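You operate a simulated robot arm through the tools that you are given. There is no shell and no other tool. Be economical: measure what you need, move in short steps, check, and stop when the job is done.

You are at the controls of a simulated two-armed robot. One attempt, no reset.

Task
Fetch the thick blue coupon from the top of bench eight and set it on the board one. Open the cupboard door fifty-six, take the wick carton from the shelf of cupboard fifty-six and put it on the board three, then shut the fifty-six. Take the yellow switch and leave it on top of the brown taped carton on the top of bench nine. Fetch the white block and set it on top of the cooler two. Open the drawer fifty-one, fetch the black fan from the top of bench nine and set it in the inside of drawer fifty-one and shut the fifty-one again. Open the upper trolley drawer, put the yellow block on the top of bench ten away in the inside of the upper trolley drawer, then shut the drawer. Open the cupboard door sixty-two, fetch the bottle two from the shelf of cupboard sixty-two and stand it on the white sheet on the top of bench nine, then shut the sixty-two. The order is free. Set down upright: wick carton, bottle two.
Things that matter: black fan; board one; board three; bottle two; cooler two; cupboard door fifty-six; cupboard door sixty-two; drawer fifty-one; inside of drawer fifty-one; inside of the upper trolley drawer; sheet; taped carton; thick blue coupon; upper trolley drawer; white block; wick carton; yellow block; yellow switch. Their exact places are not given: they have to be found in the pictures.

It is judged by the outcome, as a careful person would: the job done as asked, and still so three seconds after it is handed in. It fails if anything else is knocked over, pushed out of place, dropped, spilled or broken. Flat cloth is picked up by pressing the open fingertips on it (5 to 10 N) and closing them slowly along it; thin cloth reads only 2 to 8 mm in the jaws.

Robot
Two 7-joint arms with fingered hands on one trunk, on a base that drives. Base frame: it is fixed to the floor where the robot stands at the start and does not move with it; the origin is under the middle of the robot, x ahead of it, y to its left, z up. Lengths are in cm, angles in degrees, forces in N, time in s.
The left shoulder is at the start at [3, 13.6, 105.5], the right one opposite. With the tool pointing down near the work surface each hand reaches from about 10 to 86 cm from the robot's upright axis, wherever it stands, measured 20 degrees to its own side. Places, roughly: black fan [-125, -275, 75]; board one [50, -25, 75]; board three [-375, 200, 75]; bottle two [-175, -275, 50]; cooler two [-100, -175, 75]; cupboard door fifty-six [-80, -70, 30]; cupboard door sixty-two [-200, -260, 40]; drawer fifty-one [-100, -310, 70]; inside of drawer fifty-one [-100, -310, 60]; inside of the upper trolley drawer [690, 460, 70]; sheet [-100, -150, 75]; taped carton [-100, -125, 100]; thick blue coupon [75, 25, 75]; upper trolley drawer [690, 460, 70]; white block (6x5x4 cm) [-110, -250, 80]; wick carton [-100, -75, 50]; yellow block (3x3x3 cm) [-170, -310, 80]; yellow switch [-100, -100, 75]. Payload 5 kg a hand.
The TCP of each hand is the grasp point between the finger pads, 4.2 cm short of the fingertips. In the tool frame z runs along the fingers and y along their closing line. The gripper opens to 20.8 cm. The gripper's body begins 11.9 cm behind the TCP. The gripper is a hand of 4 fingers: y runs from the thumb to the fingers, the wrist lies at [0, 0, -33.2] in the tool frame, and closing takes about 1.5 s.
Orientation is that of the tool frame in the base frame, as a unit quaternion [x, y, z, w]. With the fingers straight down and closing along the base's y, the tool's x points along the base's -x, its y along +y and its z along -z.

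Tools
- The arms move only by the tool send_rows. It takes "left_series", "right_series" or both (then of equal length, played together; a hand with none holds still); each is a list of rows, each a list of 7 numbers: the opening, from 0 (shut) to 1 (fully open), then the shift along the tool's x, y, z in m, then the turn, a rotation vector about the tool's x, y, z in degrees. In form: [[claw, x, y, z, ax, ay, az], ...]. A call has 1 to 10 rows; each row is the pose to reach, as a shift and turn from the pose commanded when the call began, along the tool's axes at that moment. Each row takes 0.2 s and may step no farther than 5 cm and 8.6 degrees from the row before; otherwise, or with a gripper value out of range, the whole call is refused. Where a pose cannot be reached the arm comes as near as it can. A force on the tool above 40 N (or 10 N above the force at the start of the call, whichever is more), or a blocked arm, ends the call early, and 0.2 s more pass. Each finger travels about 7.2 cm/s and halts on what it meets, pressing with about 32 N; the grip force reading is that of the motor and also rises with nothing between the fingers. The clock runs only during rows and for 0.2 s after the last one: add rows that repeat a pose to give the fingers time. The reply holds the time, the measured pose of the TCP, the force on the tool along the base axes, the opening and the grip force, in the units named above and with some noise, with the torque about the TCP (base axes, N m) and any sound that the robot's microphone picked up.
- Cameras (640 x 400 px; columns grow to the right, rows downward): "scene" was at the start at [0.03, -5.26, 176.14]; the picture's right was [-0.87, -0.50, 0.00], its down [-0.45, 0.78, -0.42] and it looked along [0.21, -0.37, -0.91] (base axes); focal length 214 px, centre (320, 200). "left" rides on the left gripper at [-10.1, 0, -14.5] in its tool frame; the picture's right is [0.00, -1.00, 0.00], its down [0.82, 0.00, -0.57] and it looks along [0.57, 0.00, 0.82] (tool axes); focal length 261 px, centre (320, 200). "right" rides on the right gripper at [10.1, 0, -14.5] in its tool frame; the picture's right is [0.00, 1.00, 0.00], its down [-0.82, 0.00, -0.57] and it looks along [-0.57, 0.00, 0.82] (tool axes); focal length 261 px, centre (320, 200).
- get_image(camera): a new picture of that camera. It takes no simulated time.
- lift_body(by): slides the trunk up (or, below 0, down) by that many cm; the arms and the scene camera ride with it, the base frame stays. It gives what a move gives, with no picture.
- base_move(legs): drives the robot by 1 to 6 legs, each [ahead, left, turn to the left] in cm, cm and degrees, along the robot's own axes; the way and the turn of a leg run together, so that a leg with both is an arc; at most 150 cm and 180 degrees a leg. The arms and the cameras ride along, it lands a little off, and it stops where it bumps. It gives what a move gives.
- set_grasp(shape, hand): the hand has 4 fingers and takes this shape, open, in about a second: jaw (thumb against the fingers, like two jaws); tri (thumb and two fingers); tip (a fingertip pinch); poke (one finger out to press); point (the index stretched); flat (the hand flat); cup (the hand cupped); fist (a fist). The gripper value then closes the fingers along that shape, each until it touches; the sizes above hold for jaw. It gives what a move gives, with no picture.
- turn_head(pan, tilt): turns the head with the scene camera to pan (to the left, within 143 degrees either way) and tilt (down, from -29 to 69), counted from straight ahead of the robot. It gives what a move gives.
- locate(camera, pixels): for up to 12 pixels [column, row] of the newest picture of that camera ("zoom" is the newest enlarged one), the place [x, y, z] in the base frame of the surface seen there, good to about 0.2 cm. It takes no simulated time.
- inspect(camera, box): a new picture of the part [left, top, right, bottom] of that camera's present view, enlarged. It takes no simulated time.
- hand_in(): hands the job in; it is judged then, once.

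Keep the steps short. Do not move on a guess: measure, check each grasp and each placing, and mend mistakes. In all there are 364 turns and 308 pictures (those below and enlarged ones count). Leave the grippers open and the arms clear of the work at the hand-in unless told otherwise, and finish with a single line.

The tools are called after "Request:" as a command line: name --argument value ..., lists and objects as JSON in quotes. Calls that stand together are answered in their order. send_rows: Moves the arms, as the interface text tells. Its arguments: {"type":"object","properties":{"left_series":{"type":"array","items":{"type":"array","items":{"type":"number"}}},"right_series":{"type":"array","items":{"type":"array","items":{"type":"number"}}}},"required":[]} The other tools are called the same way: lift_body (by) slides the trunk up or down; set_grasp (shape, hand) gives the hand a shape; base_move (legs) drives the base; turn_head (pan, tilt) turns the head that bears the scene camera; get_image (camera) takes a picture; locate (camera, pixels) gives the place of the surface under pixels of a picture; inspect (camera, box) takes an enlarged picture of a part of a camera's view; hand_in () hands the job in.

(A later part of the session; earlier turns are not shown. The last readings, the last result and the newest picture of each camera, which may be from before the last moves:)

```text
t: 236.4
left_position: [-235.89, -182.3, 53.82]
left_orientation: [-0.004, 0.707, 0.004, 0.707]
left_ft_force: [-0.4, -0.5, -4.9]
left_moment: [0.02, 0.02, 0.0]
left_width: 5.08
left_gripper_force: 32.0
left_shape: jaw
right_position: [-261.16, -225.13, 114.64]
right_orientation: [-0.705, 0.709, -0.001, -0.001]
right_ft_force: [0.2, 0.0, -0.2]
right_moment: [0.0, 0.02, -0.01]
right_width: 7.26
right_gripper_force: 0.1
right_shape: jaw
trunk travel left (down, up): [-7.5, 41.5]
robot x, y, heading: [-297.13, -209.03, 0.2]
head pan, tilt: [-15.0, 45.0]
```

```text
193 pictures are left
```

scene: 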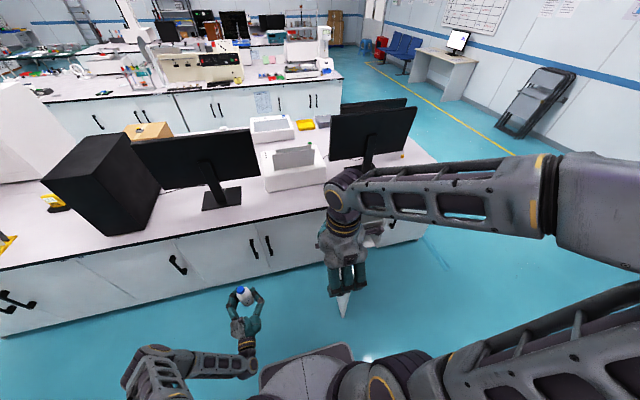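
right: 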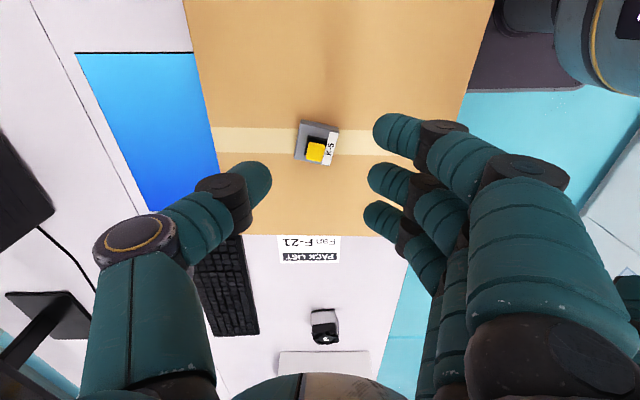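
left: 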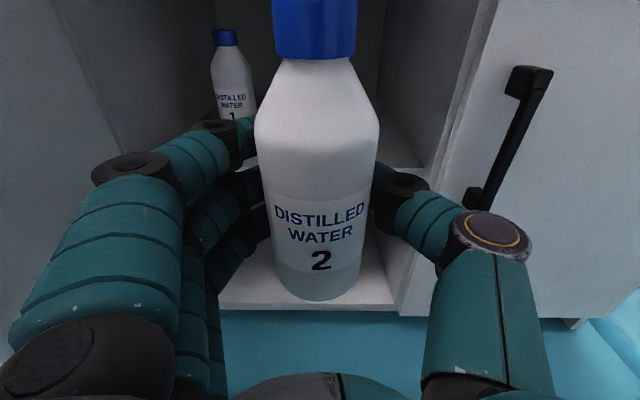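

Now turn the right hand to standard orientation, closed, while lowering it on the outer side of the door (target (−243,−222,71)).

Request:
send_rows --right_series '[[0.3, -0.0003, -0.018, 0.043, 0, 0, 8.5], [0.2, -0.0006, -0.036, 0.086, 0, 0, 17], [0.1, -0.001, -0.054, 0.129, 0, 0, 25.5], [0, -0.001, -0.072, 0.172, 0, 0, 34], [0, -0.002, -0.09, 0.215, 0, 0, 42.5], [0, -0.002, -0.108, 0.258, 0, 0, 51], [0, -0.002, -0.126, 0.301, 0, 0, 59.5], [0, -0.003, -0.144, 0.344, 0, 0, 68], [0, -0.003, -0.162, 0.387, 0, 0, 76.5], [0, -0.003, -0.18, 0.43, 0, 0, 85]]'

Request:
get_image --camera "scene"

Request:
get_image --camera "right"

```text
t: 238.6
left_position: [-235.61, -182.4, 53.88]
left_orientation: [-0.004, 0.708, 0.003, 0.706]
left_ft_force: [0.8, 0.3, -5.3]
left_moment: [0.0, -0.02, -0.05]
left_width: 5.09
left_gripper_force: 31.7
left_shape: jaw
right_position: [-242.93, -225.22, 71.67]
right_orientation: [-0.041, 0.999, -0.001, 0.001]
right_ft_force: [0.4, -0.2, 0.6]
right_moment: [-0.01, 0.09, 0.01]
right_width: 0.0
right_gripper_force: 31.8
right_shape: jaw
trunk travel left (down, up): [-7.5, 41.5]
robot x, y, heading: [-297.23, -209.33, 0.4]
head pan, tilt: [-15.0, 45.0]
```

```text
192 pictures are left
```

scene: 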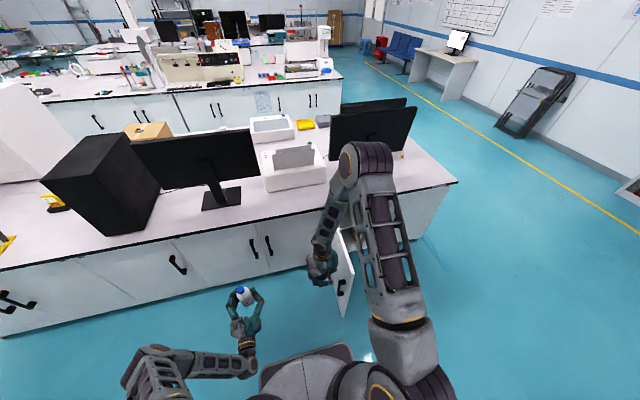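

```text
191 pictures are left
```

right: 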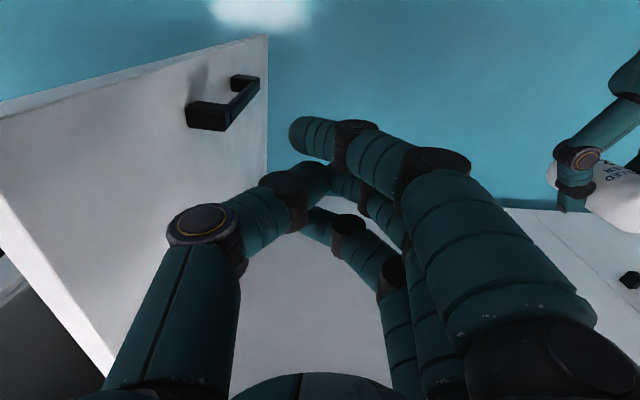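

Push: slide the base right 32 cm (forward 4).

Request:
base_move --legs '[[4, -32, 0]]'

Request:
get_image --camera "right"

Request:
get_image --camera "scene"

```text
t: 240.8
left_position: [-231.45, -214.41, 53.89]
left_orientation: [-0.001, 0.709, 0.001, 0.706]
left_ft_force: [0.4, -0.5, -5.0]
left_moment: [0.0, 0.02, 0.09]
left_width: 5.08
left_gripper_force: 31.9
left_shape: jaw
right_position: [-238.93, -257.37, 71.68]
right_orientation: [-0.038, 0.999, -0.001, 0.0]
right_ft_force: [0.3, -0.3, -0.3]
right_moment: [0.1, 0.02, -0.01]
right_width: 0.01
right_gripper_force: 32.1
right_shape: jaw
trunk travel left (down, up): [-7.5, 41.5]
robot x, y, heading: [-293.0, -240.93, 0.4]
head pan, tilt: [-15.0, 45.0]
```

```text
190 pictures are left
```

right: 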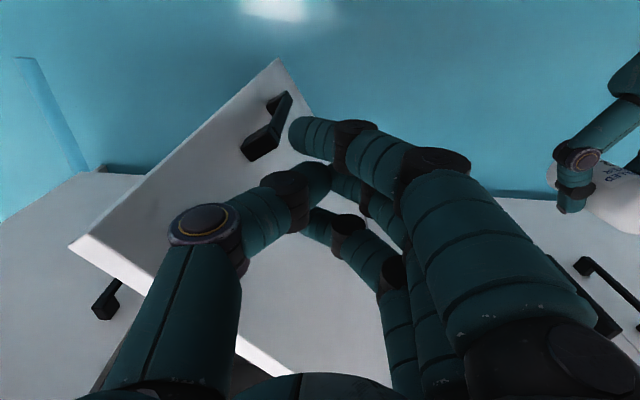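

```text
189 pictures are left
```

scene: 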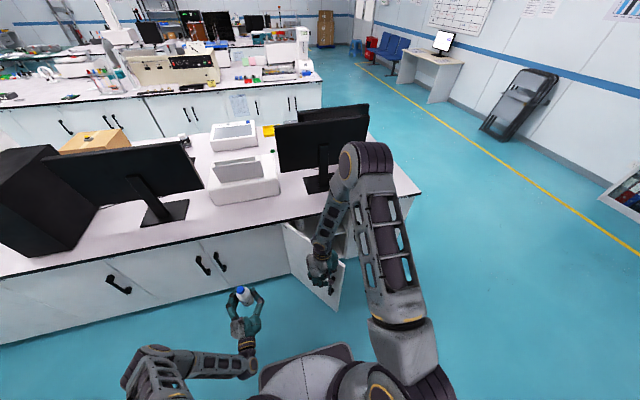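

Door at ~60°. Continue diagonally.

Request:
base_move --legs '[[5, -10, 0], [7, -7, 0]]'

Request:
get_image --camera "right"

```text
t: 242.7
left_position: [-219.29, -231.49, 53.84]
left_orientation: [0.0, 0.708, 0.0, 0.706]
left_ft_force: [0.4, -1.0, -4.8]
left_moment: [0.0, -0.02, 0.08]
left_width: 5.07
left_gripper_force: 31.8
left_shape: jaw
right_position: [-226.9, -274.46, 71.66]
right_orientation: [-0.037, 0.999, -0.002, -0.001]
right_ft_force: [1.0, -0.4, -0.7]
right_moment: [0.14, 0.09, -0.01]
right_width: 0.0
right_gripper_force: 32.3
right_shape: jaw
trunk travel left (down, up): [-7.5, 41.5]
robot x, y, heading: [-280.67, -257.45, -0.1]
head pan, tilt: [-15.0, 45.0]
```

```text
188 pictures are left
```

right: 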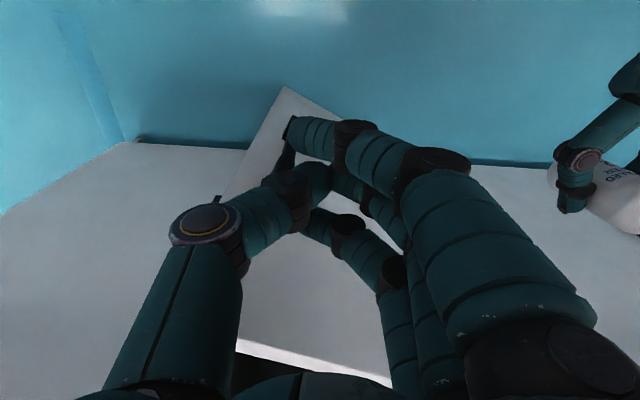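

Finish the closing with the right arm, +x 19 cm, −y 5 cm.

Request:
send_rows --right_series '[[0, -0.03, -0.015, 0, 0, 0, 0], [0, -0.06, -0.028, 0, 0, 0, 0], [0, -0.09, -0.04, 0, 0, 0, 0], [0, -0.12, -0.05, 0, 0, 0, 0], [0, -0.145, -0.057, 0, 0, 0, 0], [0, -0.165, -0.062, 0, 0, 0, 0], [0, -0.185, -0.065, 0, 0, 0, 0], [0, -0.205, -0.065, 0, 0, 0, 0]]'

Request:
get_image --camera "right"

Request:
get_image --camera "scene"

```text
t: 244.4
left_position: [-219.43, -231.5, 53.93]
left_orientation: [0.0, 0.708, 0.0, 0.706]
left_ft_force: [0.6, 0.3, -5.5]
left_moment: [-0.01, -0.06, -0.01]
left_width: 5.06
left_gripper_force: 31.4
left_shape: jaw
right_position: [-208.24, -279.41, 71.61]
right_orientation: [-0.04, 0.999, -0.003, -0.009]
right_ft_force: [-16.5, -0.1, 10.8]
right_moment: [0.65, -1.75, 0.81]
right_width: 0.0
right_gripper_force: 31.6
right_shape: jaw
trunk travel left (down, up): [-7.5, 41.5]
robot x, y, heading: [-280.59, -257.61, 0.1]
head pan, tilt: [-15.0, 45.0]
stopped in row 8 (right hand): the force on the tool passed its limit at 52 N (the readings are from after the stop); the commanded pose is now the measured one
```

```text
187 pictures are left
```

right: 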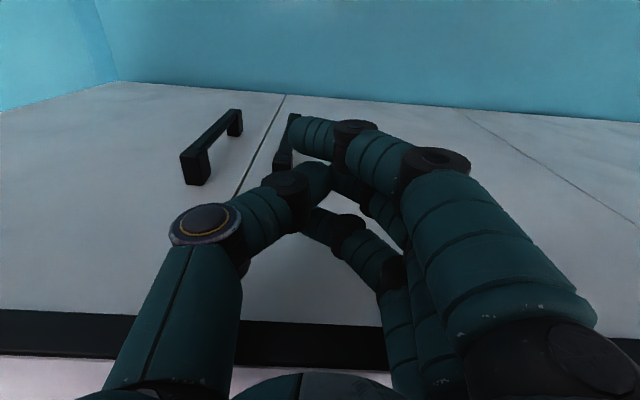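

```text
186 pictures are left
```

scene: 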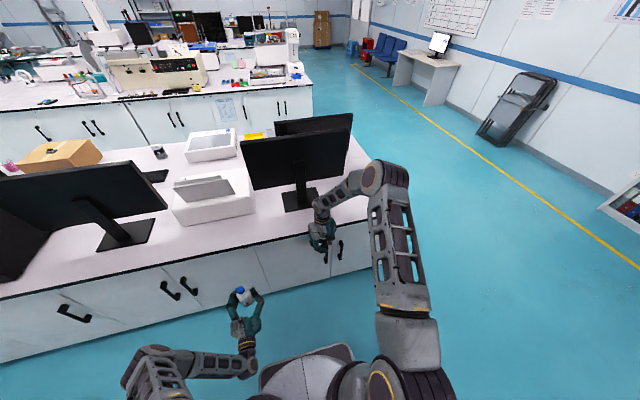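

Door seems shut. Back the right hand off and check the door face.

Request:
send_rows --right_series '[[0, 0.04, 0, 0, 0, 0, 0], [0, 0.08, 0, 0, 0, 0, 0], [0, 0.12, 0, 0, 0, 0, 0], [0, 0.15, 0, -0.03, 0, 0, 0], [0, 0.16, 0, -0.07, 0, 0, 0]]'

Request:
inspect --camera "scene" --box '[240, 200, 400, 300]'

Request:
get_image --camera "right"

Request:
locate --camera "right" --pixels '[[250, 130], [230, 130], [270, 110], [300, 150], [150, 130], [420, 130]]'

```text
t: 245.7
left_position: [-219.23, -231.49, 53.95]
left_orientation: [-0.001, 0.707, 0.001, 0.707]
left_ft_force: [-0.6, -1.5, -5.1]
left_moment: [-0.01, 0.01, -0.05]
left_width: 5.08
left_gripper_force: 31.9
left_shape: jaw
right_position: [-223.72, -280.7, 78.84]
right_orientation: [-0.039, 0.999, -0.001, -0.006]
right_ft_force: [-0.3, 0.3, 0.6]
right_moment: [0.0, -0.1, 0.0]
right_width: 0.0
right_gripper_force: 31.9
right_shape: jaw
trunk travel left (down, up): [-7.5, 41.5]
robot x, y, heading: [-280.83, -257.82, 0.1]
head pan, tilt: [-15.0, 45.0]
```

```text
4.00 times, centred on (320, 250) of scene
```

zoom: 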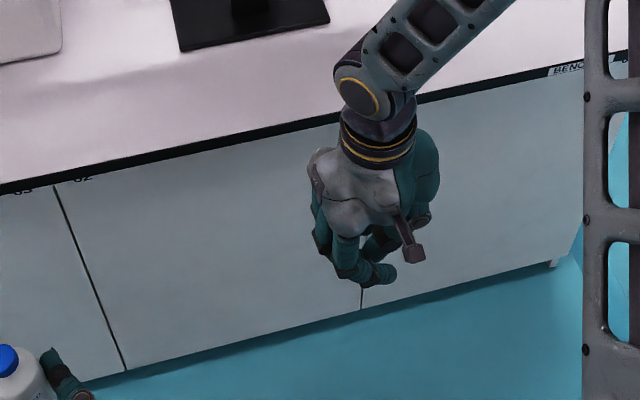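

```text
184 pictures are left
```

right: 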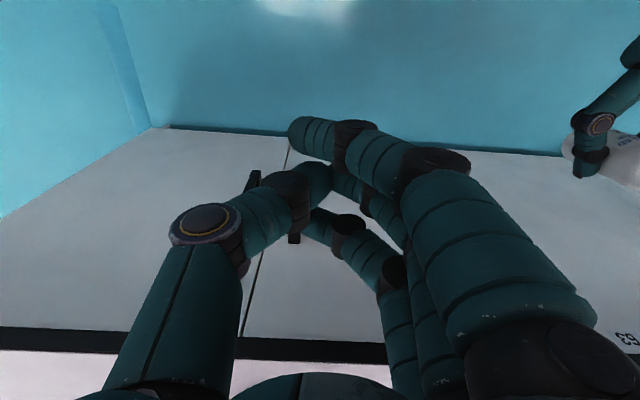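

```text
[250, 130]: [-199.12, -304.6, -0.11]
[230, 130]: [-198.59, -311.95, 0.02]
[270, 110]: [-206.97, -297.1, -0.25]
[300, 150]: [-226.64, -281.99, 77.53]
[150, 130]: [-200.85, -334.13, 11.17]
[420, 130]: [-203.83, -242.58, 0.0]
```

Request:
locate --camera "right" --pixels '[[280, 160], [270, 200], [255, 310], [240, 310], [250, 240], [290, 310], [270, 290]]'

```text
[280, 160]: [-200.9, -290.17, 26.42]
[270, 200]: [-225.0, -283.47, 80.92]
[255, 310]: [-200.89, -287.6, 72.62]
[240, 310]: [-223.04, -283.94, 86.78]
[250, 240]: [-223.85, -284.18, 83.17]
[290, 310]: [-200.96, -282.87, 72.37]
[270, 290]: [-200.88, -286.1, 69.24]
```

Door 62 is shut (face −200.9). Next, take the yellow block with the right hand, approaching from the bench's south end. First raise the right hand.

Request:
send_rows --right_series '[[0.1, 0.01, 0, -0.045, 0, 0, 0], [0.2, 0.02, 0, -0.09, 0, 0, 0], [0.3, 0.03, 0, -0.135, 0, 0, 0], [0.35, 0.04, 0, -0.18, 0, 0, 0], [0.35, 0.05, 0, -0.225, 0, 0, 0], [0.35, 0.06, 0, -0.27, 0, 0, 0], [0.35, 0.07, 0, -0.315, 0, 0, 0], [0.35, 0.08, 0, -0.35, 0, 0, 0]]'

Request:
base_move --legs '[[-15, 0, 0], [0, -60, 0], [0, -75, 0], [0, 0, 90], [0, -96, 0]]'

Request:
turn_head --pan -15 --tilt 45

Request:
get_image --camera "scene"

```text
t: 247.4
left_position: [-219.35, -231.37, 53.87]
left_orientation: [-0.002, 0.708, 0.001, 0.706]
left_ft_force: [-0.9, -0.8, -4.9]
left_moment: [-0.01, -0.03, -0.03]
left_width: 5.07
left_gripper_force: 31.6
left_shape: jaw
right_position: [-231.57, -281.14, 114.11]
right_orientation: [-0.04, 0.999, -0.003, -0.007]
right_ft_force: [0.1, -0.3, 0.2]
right_moment: [-0.02, -0.1, -0.02]
right_width: 7.24
right_gripper_force: 0.0
right_shape: jaw
trunk travel left (down, up): [-7.5, 41.5]
robot x, y, heading: [-280.75, -257.81, 0.1]
head pan, tilt: [-15.0, 45.0]
```

```text
t: 263.9
left_position: [-226.46, -331.17, 53.84]
left_orientation: [-0.5, 0.501, 0.499, 0.5]
left_ft_force: [0.1, 0.5, -4.9]
left_moment: [-0.02, -0.01, 0.05]
left_width: 5.05
left_gripper_force: 31.9
left_shape: jaw
right_position: [-176.69, -343.43, 114.01]
right_orientation: [0.734, -0.679, 0.006, 0.003]
right_ft_force: [0.3, -0.2, -0.7]
right_moment: [-0.06, 0.06, -0.02]
right_width: 7.23
right_gripper_force: 0.1
right_shape: jaw
trunk travel left (down, up): [-7.5, 41.5]
robot x, y, heading: [-199.63, -392.63, 89.5]
head pan, tilt: [-15.0, 45.0]
```

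```text
t: 264.5
left_position: [-226.46, -331.27, 53.85]
left_orientation: [0.501, -0.5, -0.499, -0.5]
left_ft_force: [-0.1, -0.1, -5.5]
left_moment: [-0.04, -0.02, 0.0]
left_width: 5.02
left_gripper_force: 31.3
left_shape: jaw
right_position: [-176.8, -343.51, 114.05]
right_orientation: [0.734, -0.679, 0.006, 0.003]
right_ft_force: [0.1, 0.5, -0.2]
right_moment: [-0.01, -0.02, 0.01]
right_width: 7.24
right_gripper_force: 0.1
right_shape: jaw
trunk travel left (down, up): [-7.5, 41.5]
robot x, y, heading: [-200.27, -393.01, 90.1]
head pan, tilt: [-15.0, 45.0]
```

```text
183 pictures are left
```

scene: 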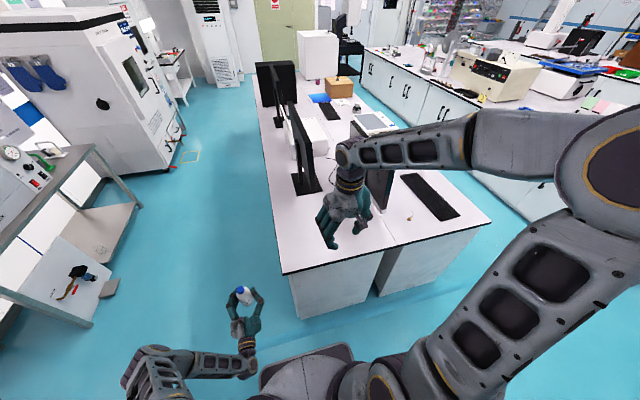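

Request:
get_image --camera "right"

```text
182 pictures are left
```

right: 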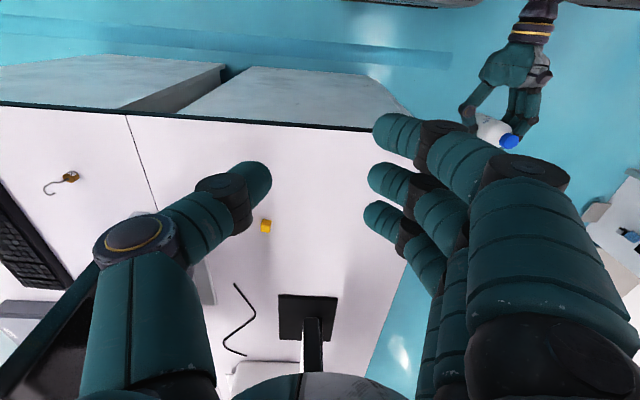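

Request:
inspect --camera "right" --box '[240, 200, 300, 245]'

Request:
locate --camera "right" --pixels '[[265, 224], [261, 220], [270, 220], [270, 231], [262, 231], [315, 320], [290, 300], [200, 270]]'

```text
8.89 times, centred on (270, 222) of right
```

zoom: 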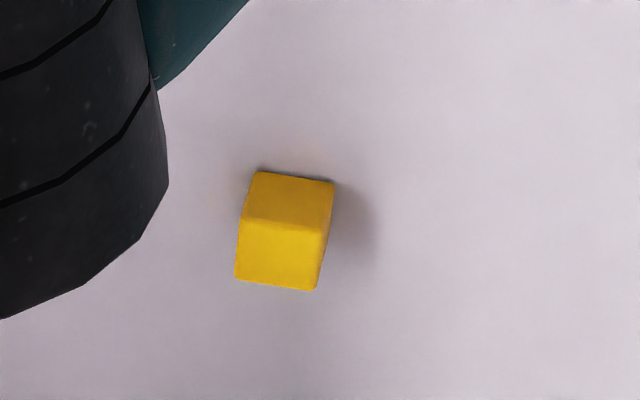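

```text
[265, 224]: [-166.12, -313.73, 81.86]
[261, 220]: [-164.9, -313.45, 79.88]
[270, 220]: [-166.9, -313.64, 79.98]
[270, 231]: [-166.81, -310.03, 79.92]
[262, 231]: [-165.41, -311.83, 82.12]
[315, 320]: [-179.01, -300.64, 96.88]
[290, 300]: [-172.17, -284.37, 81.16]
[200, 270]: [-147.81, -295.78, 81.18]
```

Block centre (−166.3,−312.8), ~2.2 cm. Move the right hand above it at z≈98.

Request:
send_rows --right_series '[[0.35, -0.037, -0.016, 0.01, 0, 0, 0], [0.35, -0.0745, -0.032, 0.02, 0, 0, 0], [0.35, -0.112, -0.048, 0.04, 0, 0, 0], [0.3, -0.149, -0.0645, 0.06, 0, 0, 0], [0.25, -0.186, -0.08, 0.085, 0, 0, 0], [0.25, -0.2235, -0.097, 0.11, 0, 0, 0], [0.25, -0.261, -0.113, 0.135, 0, 0, 0], [0.25, -0.298, -0.129, 0.16, 0, 0, 0], [0.25, -0.298, -0.129, 0.16, 0, 0, 0]]'

Request:
get_image --camera "right"

```text
t: 266.5
left_position: [-226.43, -331.3, 53.97]
left_orientation: [-0.5, 0.5, 0.5, 0.5]
left_ft_force: [0.6, -0.2, -6.1]
left_moment: [-0.04, 0.0, 0.0]
left_width: 5.06
left_gripper_force: 32.2
left_shape: jaw
right_position: [-166.12, -312.93, 97.74]
right_orientation: [0.735, -0.678, 0.006, 0.002]
right_ft_force: [0.2, -0.5, 0.6]
right_moment: [0.03, -0.03, 0.0]
right_width: 5.25
right_gripper_force: 0.0
right_shape: jaw
trunk travel left (down, up): [-7.5, 41.5]
robot x, y, heading: [-199.96, -392.71, 89.9]
head pan, tilt: [-15.0, 45.0]
```

```text
180 pictures are left
```

right: 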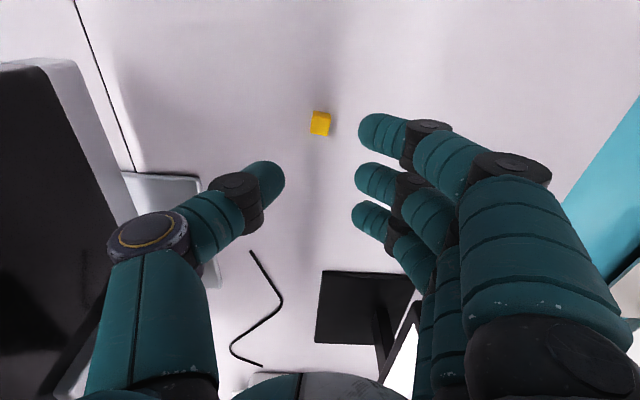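

Request:
locate --camera "right" --pixels '[[320, 122], [312, 112], [329, 113], [328, 134], [313, 134], [100, 90], [70, 100], [130, 200], [30, 200]]'

Request:
get_image --camera "scene"

```text
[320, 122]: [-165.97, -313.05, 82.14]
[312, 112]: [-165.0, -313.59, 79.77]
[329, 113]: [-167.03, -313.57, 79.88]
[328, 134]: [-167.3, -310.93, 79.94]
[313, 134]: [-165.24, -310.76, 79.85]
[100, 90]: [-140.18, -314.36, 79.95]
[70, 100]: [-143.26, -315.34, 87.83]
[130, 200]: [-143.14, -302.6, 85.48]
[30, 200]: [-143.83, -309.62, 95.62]
```

```text
179 pictures are left
```

scene: 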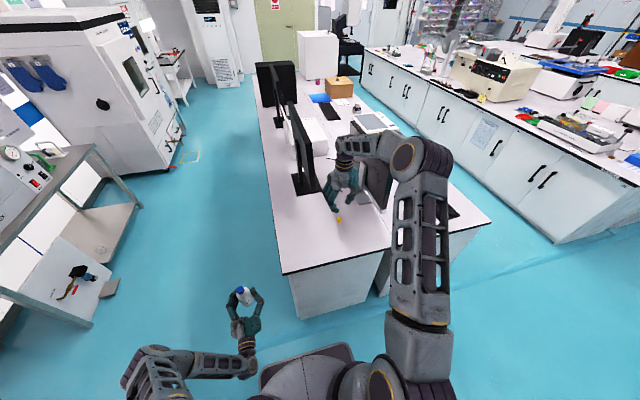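

Clear of the monitors. Descend 13.4 cm and close.

Request:
send_rows --right_series '[[0.25, 0, 0, 0.04, 0, 0, 0], [0.25, -0.003, 0, 0.08, 0, 0, 0], [0.25, -0.005, 0, 0.115, 0, 0, 0], [0.25, -0.005, 0, 0.132, 0, 0, 0], [0.25, -0.005, 0, 0.134, 0, 0, 0], [0.1, -0.005, 0, 0.134, 0, 0, 0], [0, -0.005, 0, 0.134, 0, 0, 0], [0, -0.005, 0, 0.134, 0, 0, 0], [0, -0.005, 0, 0.134, 0, 0, 0]]'

Request:
get_image --camera "right"

```text
t: 268.5
left_position: [-226.53, -331.25, 54.04]
left_orientation: [0.501, -0.5, -0.499, -0.5]
left_ft_force: [0.1, -0.2, -5.4]
left_moment: [0.02, -0.02, 0.0]
left_width: 5.05
left_gripper_force: 32.3
left_shape: jaw
right_position: [-165.98, -312.66, 84.32]
right_orientation: [0.734, -0.679, 0.006, 0.002]
right_ft_force: [-1.2, -0.1, 16.5]
right_moment: [-0.01, 0.45, 0.02]
right_width: 1.79
right_gripper_force: 32.0
right_shape: jaw
trunk travel left (down, up): [-7.5, 41.5]
robot x, y, heading: [-200.3, -392.5, 90.0]
head pan, tilt: [-15.0, 45.0]
```

```text
178 pictures are left
```

right: 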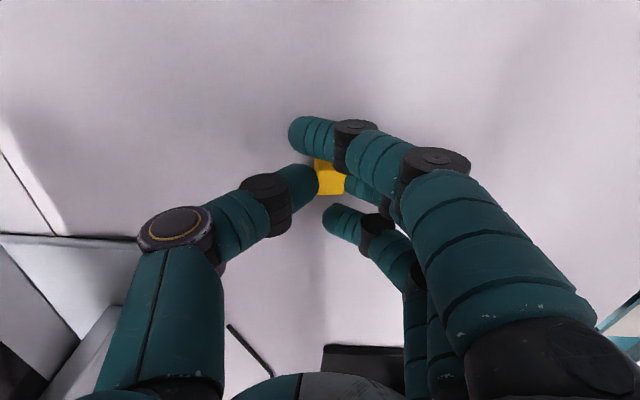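

Block pinched between thumb and middle finger. Lift and retract.

Request:
send_rows --right_series '[[0, 0, 0, -0.02, 0, 0, 0], [0, 0, 0, -0.06, 0, 0, 0], [0, 0, 0, -0.1, 0, 0, 0], [0, 0.02, 0, -0.14, 0, 0, 0], [0, 0.05, 0.01, -0.17, 0, 0, 0], [0, 0.08, 0.02, -0.2, 0, 0, 0], [0, 0.12, 0.03, -0.22, 0, 0, 0], [0, 0.16, 0.04, -0.24, 0, 0, 0], [0, 0.2, 0.05, -0.26, 0, 0, 0], [0, 0.24, 0.06, -0.28, 0, 0, 0]]'

Request:
get_image --camera "right"

```text
t: 270.7
left_position: [-226.44, -331.33, 53.94]
left_orientation: [0.5, -0.5, -0.5, -0.5]
left_ft_force: [0.0, -0.4, -5.2]
left_moment: [-0.03, -0.01, -0.05]
left_width: 5.06
left_gripper_force: 32.0
left_shape: jaw
right_position: [-170.57, -336.39, 112.53]
right_orientation: [0.734, -0.679, 0.007, 0.002]
right_ft_force: [0.1, -0.4, 0.1]
right_moment: [0.1, -0.01, -0.03]
right_width: 1.62
right_gripper_force: 32.2
right_shape: jaw
trunk travel left (down, up): [-7.5, 41.5]
robot x, y, heading: [-200.26, -392.92, 89.8]
head pan, tilt: [-15.0, 45.0]
```

```text
177 pictures are left
```

right: 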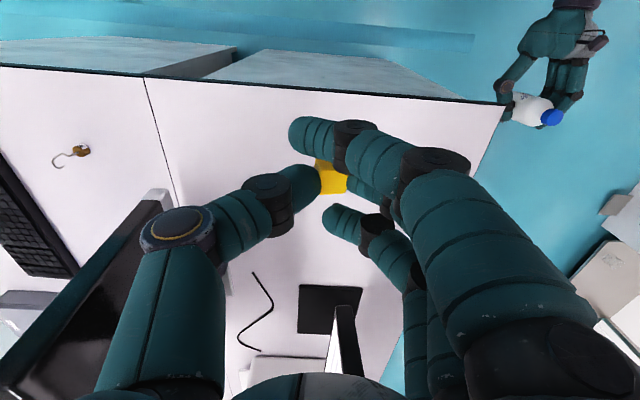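

Block held. Now drive round to bench nine's aisle, staying well clear of the bench.

Request:
base_move --legs '[[-30, 0, 0], [0, -150, 0], [0, -52, 0], [0, 0, 90]]'

Request:
lift_body --by 38

```text
t: 286.4
left_position: [-57.33, -452.6, 53.97]
left_orientation: [0.707, 0.018, -0.706, 0.017]
left_ft_force: [0.1, 0.7, -5.7]
left_moment: [0.0, 0.0, -0.01]
left_width: 5.06
left_gripper_force: 32.2
left_shape: jaw
right_position: [-55.21, -396.55, 112.45]
right_orientation: [0.998, 0.064, 0.006, -0.002]
right_ft_force: [-0.1, -0.6, 0.1]
right_moment: [0.01, 0.0, 0.03]
right_width: 1.62
right_gripper_force: 32.3
right_shape: jaw
trunk travel left (down, up): [-7.5, 41.5]
robot x, y, heading: [2.78, -423.45, -177.6]
head pan, tilt: [-15.0, 45.0]
```

```text
t: 290.0
left_position: [-57.39, -452.55, 91.89]
left_orientation: [0.708, 0.017, -0.706, 0.017]
left_ft_force: [-0.4, -0.3, -5.1]
left_moment: [0.01, -0.01, 0.01]
left_width: 5.05
left_gripper_force: 32.1
left_shape: jaw
right_position: [-55.2, -396.5, 150.47]
right_orientation: [0.998, 0.064, 0.007, -0.002]
right_ft_force: [0.0, -0.6, -0.5]
right_moment: [-0.03, -0.03, 0.02]
right_width: 1.62
right_gripper_force: 32.2
right_shape: jaw
trunk travel left (down, up): [-45.5, 3.5]
robot x, y, heading: [2.86, -423.09, -177.1]
head pan, tilt: [-15.0, 45.0]
```

Request:
base_move --legs '[[0, 0, -3], [0, -150, 0], [0, -150, 0], [0, -8, 0]]'

Request:
turn_head --pan 10 --tilt 45

Request:
get_image --camera "scene"

Request:
get_image --camera "left"

```text
t: 305.6
left_position: [-62.68, -143.57, 92.02]
left_orientation: [0.708, 0.011, -0.706, 0.012]
left_ft_force: [-0.2, 1.1, -4.8]
left_moment: [0.04, -0.08, 0.13]
left_width: 5.04
left_gripper_force: 31.9
left_shape: jaw
right_position: [-59.55, -87.37, 150.33]
right_orientation: [0.998, 0.055, 0.007, -0.003]
right_ft_force: [0.1, 1.8, 0.1]
right_moment: [-0.26, 0.01, 0.01]
right_width: 1.63
right_gripper_force: 31.6
right_shape: jaw
trunk travel left (down, up): [-45.5, 3.5]
robot x, y, heading: [-1.64, -115.79, -178.4]
head pan, tilt: [-15.0, 45.0]
```

```text
t: 306.5
left_position: [-62.76, -143.82, 91.8]
left_orientation: [0.708, 0.012, -0.706, 0.01]
left_ft_force: [0.5, -0.2, -5.9]
left_moment: [-0.01, 0.01, -0.06]
left_width: 5.02
left_gripper_force: 31.7
left_shape: jaw
right_position: [-59.47, -87.75, 150.43]
right_orientation: [0.998, 0.054, 0.007, -0.003]
right_ft_force: [-0.2, -0.9, 0.1]
right_moment: [0.09, 0.03, -0.01]
right_width: 1.61
right_gripper_force: 32.0
right_shape: jaw
trunk travel left (down, up): [-45.5, 3.5]
robot x, y, heading: [-2.34, -115.66, -178.4]
head pan, tilt: [10.0, 45.0]
```

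```text
176 pictures are left
```

scene: 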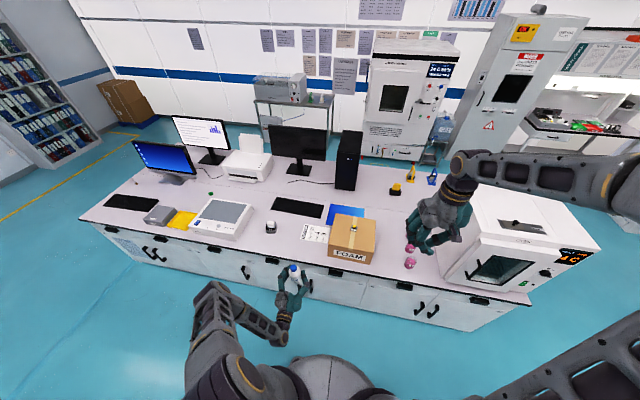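

```text
175 pictures are left
```

left: 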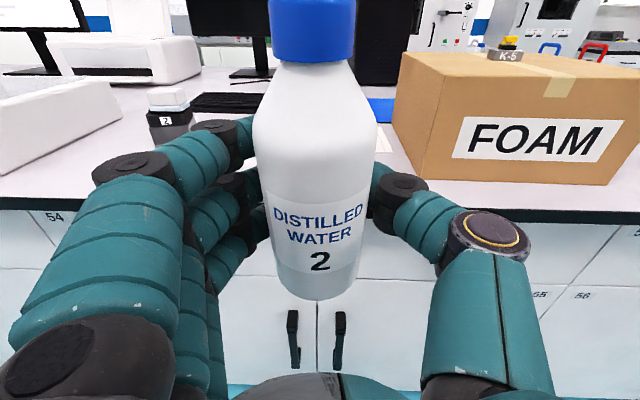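

Everything is as left. Measure the sheet's corners.

Request:
inspect --camera "scene" --box '[250, 190, 390, 280]'

```text
4.44 times, centred on (320, 235) of scene
```

zoom: 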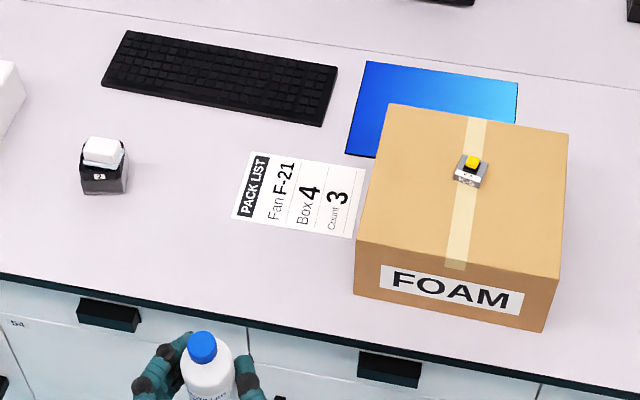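

Request:
locate --camera "zoom" --pixels '[[250, 155], [233, 217], [350, 236], [362, 172], [295, 195], [358, 240], [375, 200], [355, 265]]'

```text
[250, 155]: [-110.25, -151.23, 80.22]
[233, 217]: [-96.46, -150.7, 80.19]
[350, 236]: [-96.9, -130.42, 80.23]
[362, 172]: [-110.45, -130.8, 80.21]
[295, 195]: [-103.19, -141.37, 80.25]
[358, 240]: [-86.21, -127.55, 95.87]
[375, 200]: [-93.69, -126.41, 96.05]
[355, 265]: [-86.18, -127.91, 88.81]
```

Sheet centre (−103.5,−141). Drive ahead 34 cm with the bottle 4 cm above the bench.

Request:
base_move --legs '[[34, -1, -1.6]]'

Request:
get_image --camera "left"

Request:
get_image --camera "scene"

```text
t: 308.7
left_position: [-97.64, -141.55, 91.76]
left_orientation: [0.708, 0.002, -0.706, 0.001]
left_ft_force: [0.3, -0.6, -5.7]
left_moment: [0.0, 0.02, -0.02]
left_width: 5.03
left_gripper_force: 31.5
left_shape: jaw
right_position: [-92.83, -85.61, 150.42]
right_orientation: [0.999, 0.039, 0.007, -0.002]
right_ft_force: [-0.6, -0.8, 0.8]
right_moment: [-0.02, -0.05, -0.03]
right_width: 1.61
right_gripper_force: 32.0
right_shape: jaw
trunk travel left (down, up): [-45.5, 3.5]
robot x, y, heading: [-35.91, -115.2, -179.9]
head pan, tilt: [10.0, 45.0]
```

```text
173 pictures are left
```

left: 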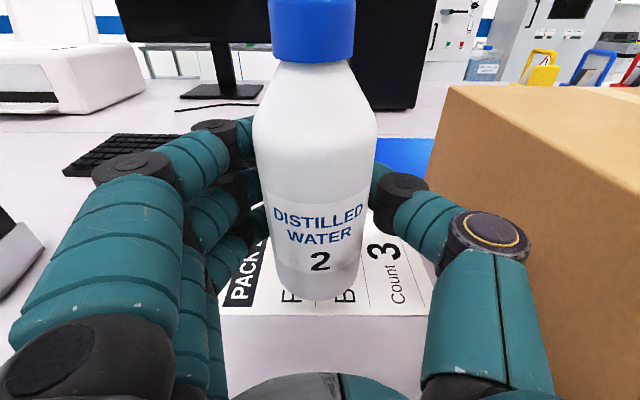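

```text
172 pictures are left
```

scene: 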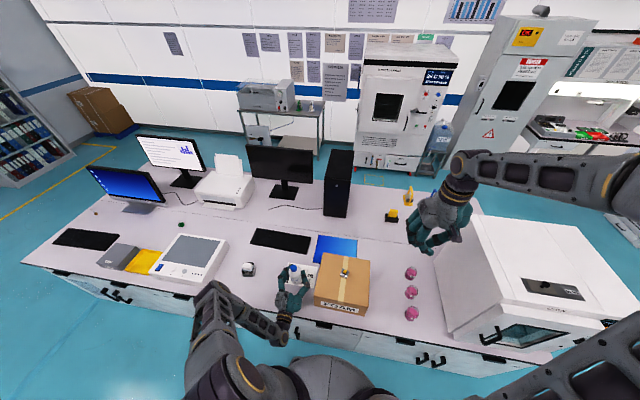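

Advance 5.5 cm, 0.8 cm left, then lower 3.7 cm.

Request:
send_rows --left_series '[[0, 0, 0.004, 0.025, 0, 0, 0], [0, 0, 0.008, 0.055, 0, 0, 0], [0, 0.015, 0.008, 0.055, 0, 0, 0], [0, 0.03, 0.008, 0.055, 0, 0, 0], [0, 0.037, 0.008, 0.055, 0, 0, 0], [0, 0.037, 0.008, 0.055, 0, 0, 0]]'

Request:
get_image --camera "left"

```text
t: 310.1
left_position: [-103.08, -142.34, 88.29]
left_orientation: [0.707, 0.002, -0.707, 0.002]
left_ft_force: [0.3, 0.5, -4.7]
left_moment: [-0.02, -0.01, -0.01]
left_width: 5.03
left_gripper_force: 32.1
left_shape: jaw
right_position: [-92.78, -85.5, 150.47]
right_orientation: [0.999, 0.04, 0.007, -0.002]
right_ft_force: [0.3, 0.6, 0.1]
right_moment: [0.01, 0.06, -0.04]
right_width: 1.63
right_gripper_force: 32.2
right_shape: jaw
trunk travel left (down, up): [-45.5, 3.5]
robot x, y, heading: [-36.25, -115.06, -179.9]
head pan, tilt: [10.0, 45.0]
```

```text
171 pictures are left
```

left: 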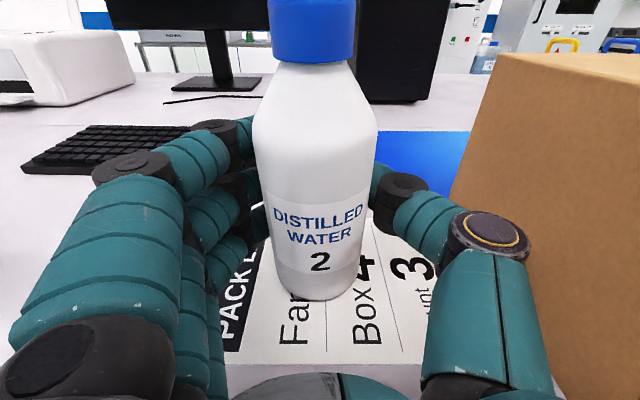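

Not touching yet; lower a little more.

Request:
send_rows --left_series '[[0, 0.004, 0, 0, 0, 0, 0], [0, 0.008, 0, 0, 0, 0, 0], [0, 0.008, 0, 0, 0, 0, 0]]'

```text
t: 310.9
left_position: [-103.15, -142.26, 87.55]
left_orientation: [-0.706, -0.001, 0.708, -0.002]
left_ft_force: [-6.2, -0.8, 19.5]
left_moment: [-0.13, 0.17, -0.09]
left_width: 4.97
left_gripper_force: 31.8
left_shape: jaw
right_position: [-92.55, -85.51, 150.46]
right_orientation: [0.999, 0.04, 0.007, -0.002]
right_ft_force: [0.7, -0.2, -0.1]
right_moment: [-0.03, 0.02, -0.01]
right_width: 1.64
right_gripper_force: 31.5
right_shape: jaw
trunk travel left (down, up): [-45.5, 3.5]
robot x, y, heading: [-36.18, -115.09, -180.0]
head pan, tilt: [10.0, 45.0]
```

Contact (19 N up). Ease up 2 mm, open, and withdraw straight back.

Request:
send_rows --left_series '[[0, -0.002, 0, 0, 0, 0, 0], [0.15, -0.002, 0, 0, 0, 0, 0], [0.3, -0.002, 0, 0, 0, 0, 0], [0.45, -0.002, 0, 0, 0, 0, 0], [0.45, -0.002, 0, 0, 0, 0, 0], [0.45, -0.002, 0, 0, 0, 0, 0]]'

Request:
get_image --camera "left"

```text
t: 312.3
left_position: [-103.2, -142.29, 87.56]
left_orientation: [0.708, 0.002, -0.706, 0.001]
left_ft_force: [1.2, 0.7, 0.4]
left_moment: [0.0, 0.01, -0.01]
left_width: 9.29
left_gripper_force: 0.1
left_shape: jaw
right_position: [-92.83, -85.59, 150.54]
right_orientation: [0.999, 0.041, 0.006, -0.002]
right_ft_force: [-0.2, 0.0, -0.7]
right_moment: [0.04, 0.01, -0.01]
right_width: 1.64
right_gripper_force: 32.0
right_shape: jaw
trunk travel left (down, up): [-45.5, 3.5]
robot x, y, heading: [-36.08, -114.99, -179.9]
head pan, tilt: [10.0, 45.0]
```

```text
170 pictures are left
```

left: 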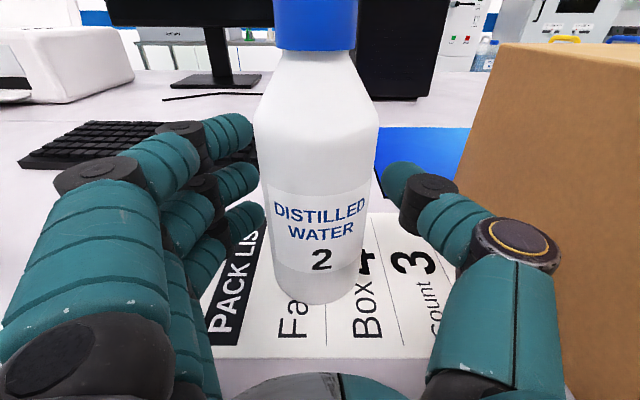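

Bottle stands. Withdraw 16 cm straight back.

Request:
send_rows --left_series '[[0.45, 0, 0, -0.03, 0, 0, 0], [0.45, 0, 0, -0.06, 0, 0, 0], [0.45, -0.005, 0, -0.1, 0, 0, 0], [0.45, -0.01, 0, -0.14, 0, 0, 0]]'

Request:
base_move --legs '[[-30, 0, 0]]'

Request:
inspect --camera "scene" --box '[200, 190, 400, 300]'

```text
t: 313.3
left_position: [-88.97, -142.3, 88.8]
left_orientation: [0.707, 0.002, -0.707, 0.001]
left_ft_force: [0.4, 0.3, 0.1]
left_moment: [0.01, -0.06, -0.02]
left_width: 9.29
left_gripper_force: 0.1
left_shape: jaw
right_position: [-92.7, -85.48, 150.56]
right_orientation: [0.999, 0.04, 0.007, -0.003]
right_ft_force: [0.4, -0.2, 0.6]
right_moment: [0.03, 0.09, 0.0]
right_width: 1.66
right_gripper_force: 31.8
right_shape: jaw
trunk travel left (down, up): [-45.5, 3.5]
robot x, y, heading: [-35.81, -115.03, -180.1]
head pan, tilt: [10.0, 45.0]
```

```text
t: 315.4
left_position: [-58.55, -142.11, 88.72]
left_orientation: [0.708, 0.0, -0.706, -0.001]
left_ft_force: [-1.3, -1.0, -0.3]
left_moment: [0.02, -0.04, 0.03]
left_width: 9.25
left_gripper_force: 0.1
left_shape: jaw
right_position: [-61.86, -85.38, 150.44]
right_orientation: [0.999, 0.037, 0.007, -0.002]
right_ft_force: [0.8, 0.8, 1.1]
right_moment: [0.03, 0.06, 0.0]
right_width: 1.66
right_gripper_force: 31.8
right_shape: jaw
trunk travel left (down, up): [-45.5, 3.5]
robot x, y, heading: [-5.41, -115.15, 179.7]
head pan, tilt: [10.0, 45.0]
```

```text
3.20 times, centred on (300, 245) of scene
```

zoom: 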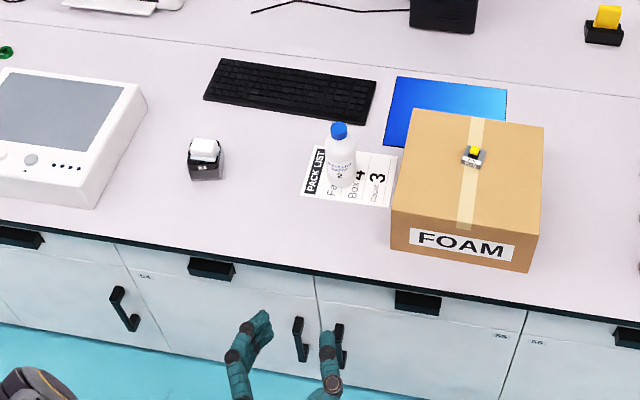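

Bottle stands on the sheet; all else in place. Next the yellow block to the trolley. Lower the trunk part-way and slide north to look for a way.

Request:
base_move --legs '[[-4, -115, 0], [0, -50, 0]]'

Request:
turn_head --pan -120 --tilt 22

Request:
get_image --camera "scene"

Request:
turn_head --pan -60 --tilt 25

Request:
get_image --camera "scene"

```text
t: 323.7
left_position: [-54.21, 21.86, 88.67]
left_orientation: [0.707, 0.001, -0.707, 0.001]
left_ft_force: [-0.1, 0.4, 0.7]
left_moment: [0.0, -0.01, -0.03]
left_width: 9.29
left_gripper_force: 0.1
left_shape: jaw
right_position: [-57.85, 78.59, 150.53]
right_orientation: [0.999, 0.04, 0.007, -0.002]
right_ft_force: [0.4, 0.7, -0.1]
right_moment: [-0.05, 0.02, 0.01]
right_width: 1.62
right_gripper_force: 32.0
right_shape: jaw
trunk travel left (down, up): [-45.5, 3.5]
robot x, y, heading: [-0.8, 49.07, 180.0]
head pan, tilt: [10.0, 45.0]
```

```text
t: 325.8
left_position: [-54.28, 21.69, 88.7]
left_orientation: [0.708, 0.0, -0.706, 0.0]
left_ft_force: [0.3, -0.6, 0.5]
left_moment: [-0.02, 0.01, -0.02]
left_width: 9.3
left_gripper_force: 0.1
left_shape: jaw
right_position: [-57.85, 78.52, 150.51]
right_orientation: [0.999, 0.039, 0.008, -0.002]
right_ft_force: [0.9, 0.7, 0.0]
right_moment: [-0.02, 0.01, 0.02]
right_width: 1.62
right_gripper_force: 32.3
right_shape: jaw
trunk travel left (down, up): [-45.5, 3.5]
robot x, y, heading: [-1.38, 49.23, 180.1]
head pan, tilt: [-120.0, 22.0]
```

```text
168 pictures are left
```

scene: 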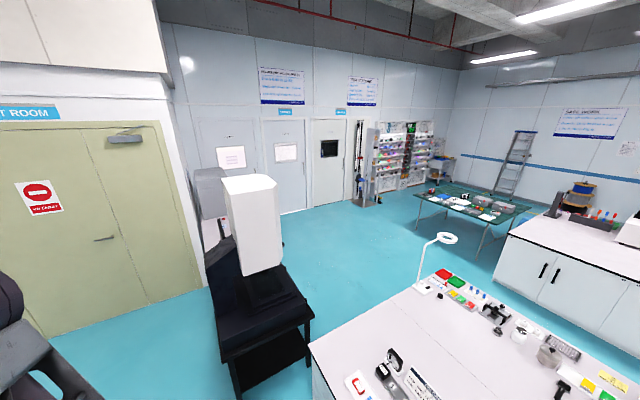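

```text
t: 327.1
left_position: [-54.28, 21.77, 88.68]
left_orientation: [0.708, 0.001, -0.706, 0.0]
left_ft_force: [0.1, 0.0, -0.3]
left_moment: [0.01, 0.0, -0.01]
left_width: 9.28
left_gripper_force: 0.0
left_shape: jaw
right_position: [-57.79, 78.53, 150.53]
right_orientation: [0.999, 0.04, 0.007, -0.003]
right_ft_force: [-0.6, 0.1, -0.1]
right_moment: [0.02, -0.01, 0.01]
right_width: 1.62
right_gripper_force: 32.0
right_shape: jaw
trunk travel left (down, up): [-45.5, 3.5]
robot x, y, heading: [-1.34, 49.27, 179.9]
head pan, tilt: [-60.0, 25.0]
```

```text
167 pictures are left
```

scene: 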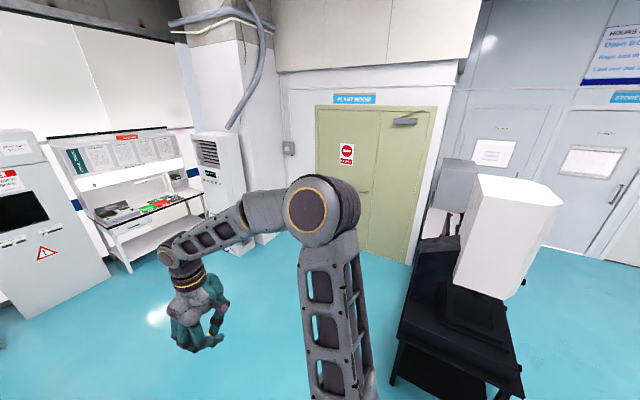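

Request:
locate --camera "scene" --pixels '[[395, 370], [520, 390], [510, 340], [400, 260], [600, 280], [140, 230], [475, 180], [250, 260]]'

Request:
turn_head --pan -125 --tilt 30

Request:
get_image --camera "scene"

```text
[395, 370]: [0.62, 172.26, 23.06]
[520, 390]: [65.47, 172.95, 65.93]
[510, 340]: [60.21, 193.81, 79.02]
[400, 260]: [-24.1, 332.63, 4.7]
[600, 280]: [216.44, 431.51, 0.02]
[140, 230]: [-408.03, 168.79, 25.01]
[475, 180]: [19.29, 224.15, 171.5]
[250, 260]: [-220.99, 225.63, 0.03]
```

```text
t: 328.5
left_position: [-54.26, 21.69, 88.7]
left_orientation: [0.708, 0.0, -0.706, 0.0]
left_ft_force: [0.3, 0.4, -0.1]
left_moment: [-0.02, 0.02, 0.01]
left_width: 9.27
left_gripper_force: 0.1
left_shape: jaw
right_position: [-57.8, 78.52, 150.48]
right_orientation: [0.999, 0.039, 0.006, -0.002]
right_ft_force: [-0.4, 0.1, 0.0]
right_moment: [0.0, 0.0, -0.02]
right_width: 1.62
right_gripper_force: 31.6
right_shape: jaw
trunk travel left (down, up): [-45.5, 3.5]
robot x, y, heading: [-0.95, 49.06, 179.9]
head pan, tilt: [-125.0, 30.0]
```

```text
166 pictures are left
```

scene: 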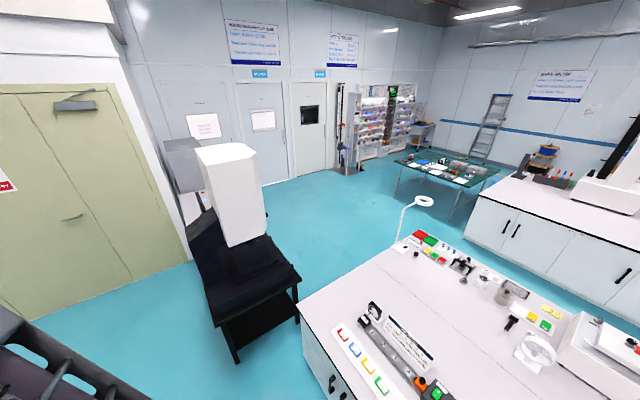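

Request:
locate --camera "scene" --pixels '[[300, 300], [296, 285], [430, 243], [393, 248], [400, 195], [455, 212], [470, 205], [468, 240], [425, 150], [340, 235], [430, 125], [238, 362]]'

Request:
inspect --camera "scene" --box '[320, 80, 520, 220]'

```text
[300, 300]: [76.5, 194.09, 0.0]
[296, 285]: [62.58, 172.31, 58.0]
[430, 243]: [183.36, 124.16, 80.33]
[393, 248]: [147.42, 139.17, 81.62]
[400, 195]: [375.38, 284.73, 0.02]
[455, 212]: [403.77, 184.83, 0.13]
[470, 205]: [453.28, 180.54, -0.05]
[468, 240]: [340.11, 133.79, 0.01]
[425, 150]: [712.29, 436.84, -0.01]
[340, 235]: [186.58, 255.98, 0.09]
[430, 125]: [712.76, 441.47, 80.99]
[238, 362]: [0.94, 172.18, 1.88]
```

```text
2.86 times, centred on (420, 150) of scene
```

zoom: 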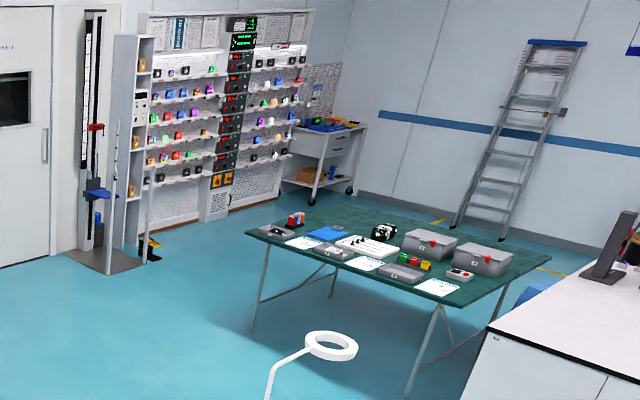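

Request:
turn_head --pan -85 --tilt 35

Request:
get_image --camera "scene"

Request:
locate --camera "scene" --pixels '[[250, 250], [320, 240], [360, 225], [400, 210], [300, 150], [280, 230], [330, 260], [380, 260], [420, 240], [440, 300], [350, 300], [450, 330]]'

```text
t: 329.6
left_position: [-54.15, 21.83, 88.62]
left_orientation: [0.708, 0.0, -0.707, 0.0]
left_ft_force: [0.3, 0.0, -0.1]
left_moment: [-0.03, 0.0, -0.03]
left_width: 9.28
left_gripper_force: 0.0
left_shape: jaw
right_position: [-57.78, 78.65, 150.5]
right_orientation: [0.999, 0.039, 0.006, -0.002]
right_ft_force: [0.0, 0.2, 0.1]
right_moment: [-0.02, -0.04, -0.01]
right_width: 1.64
right_gripper_force: 32.0
right_shape: jaw
trunk travel left (down, up): [-45.5, 3.5]
robot x, y, heading: [-1.06, 49.0, 180.1]
head pan, tilt: [-85.0, 35.0]
```

```text
164 pictures are left
```

scene: 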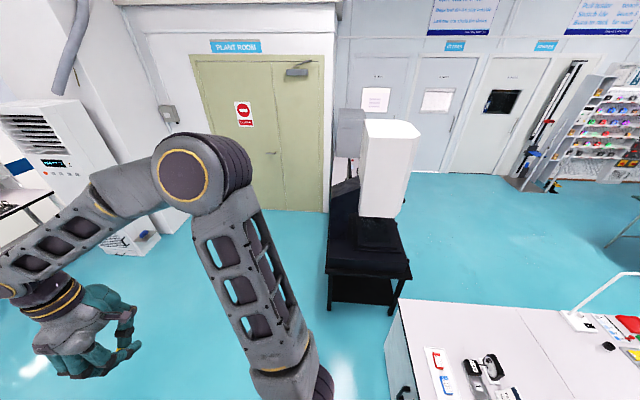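

```text
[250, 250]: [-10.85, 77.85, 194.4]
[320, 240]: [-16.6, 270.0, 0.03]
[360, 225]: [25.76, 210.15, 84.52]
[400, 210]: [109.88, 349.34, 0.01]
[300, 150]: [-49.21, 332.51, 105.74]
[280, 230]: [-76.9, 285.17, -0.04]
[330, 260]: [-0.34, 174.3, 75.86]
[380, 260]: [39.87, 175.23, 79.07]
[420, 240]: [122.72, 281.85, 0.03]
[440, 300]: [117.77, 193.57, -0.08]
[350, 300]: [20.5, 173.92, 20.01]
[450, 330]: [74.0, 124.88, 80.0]
```

Request:
locate --camera "scene" --pixels '[[345, 195], [350, 130], [338, 215], [352, 185], [345, 160], [325, 205], [398, 298], [392, 310]]'

Request:
inspect --camera "scene" --box '[300, 80, 440, 310]'

```text
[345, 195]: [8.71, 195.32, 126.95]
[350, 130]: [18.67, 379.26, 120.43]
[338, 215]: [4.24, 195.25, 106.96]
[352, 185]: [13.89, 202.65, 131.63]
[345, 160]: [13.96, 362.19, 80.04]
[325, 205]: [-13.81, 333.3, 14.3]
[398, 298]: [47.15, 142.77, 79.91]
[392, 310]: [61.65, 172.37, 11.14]
```

```text
1.74 times, centred on (370, 195) of scene
```

zoom: 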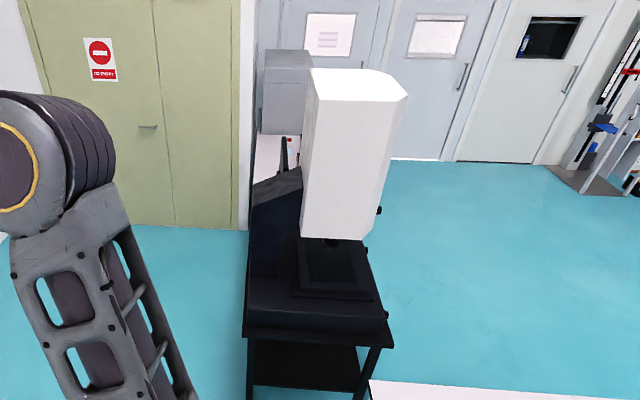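

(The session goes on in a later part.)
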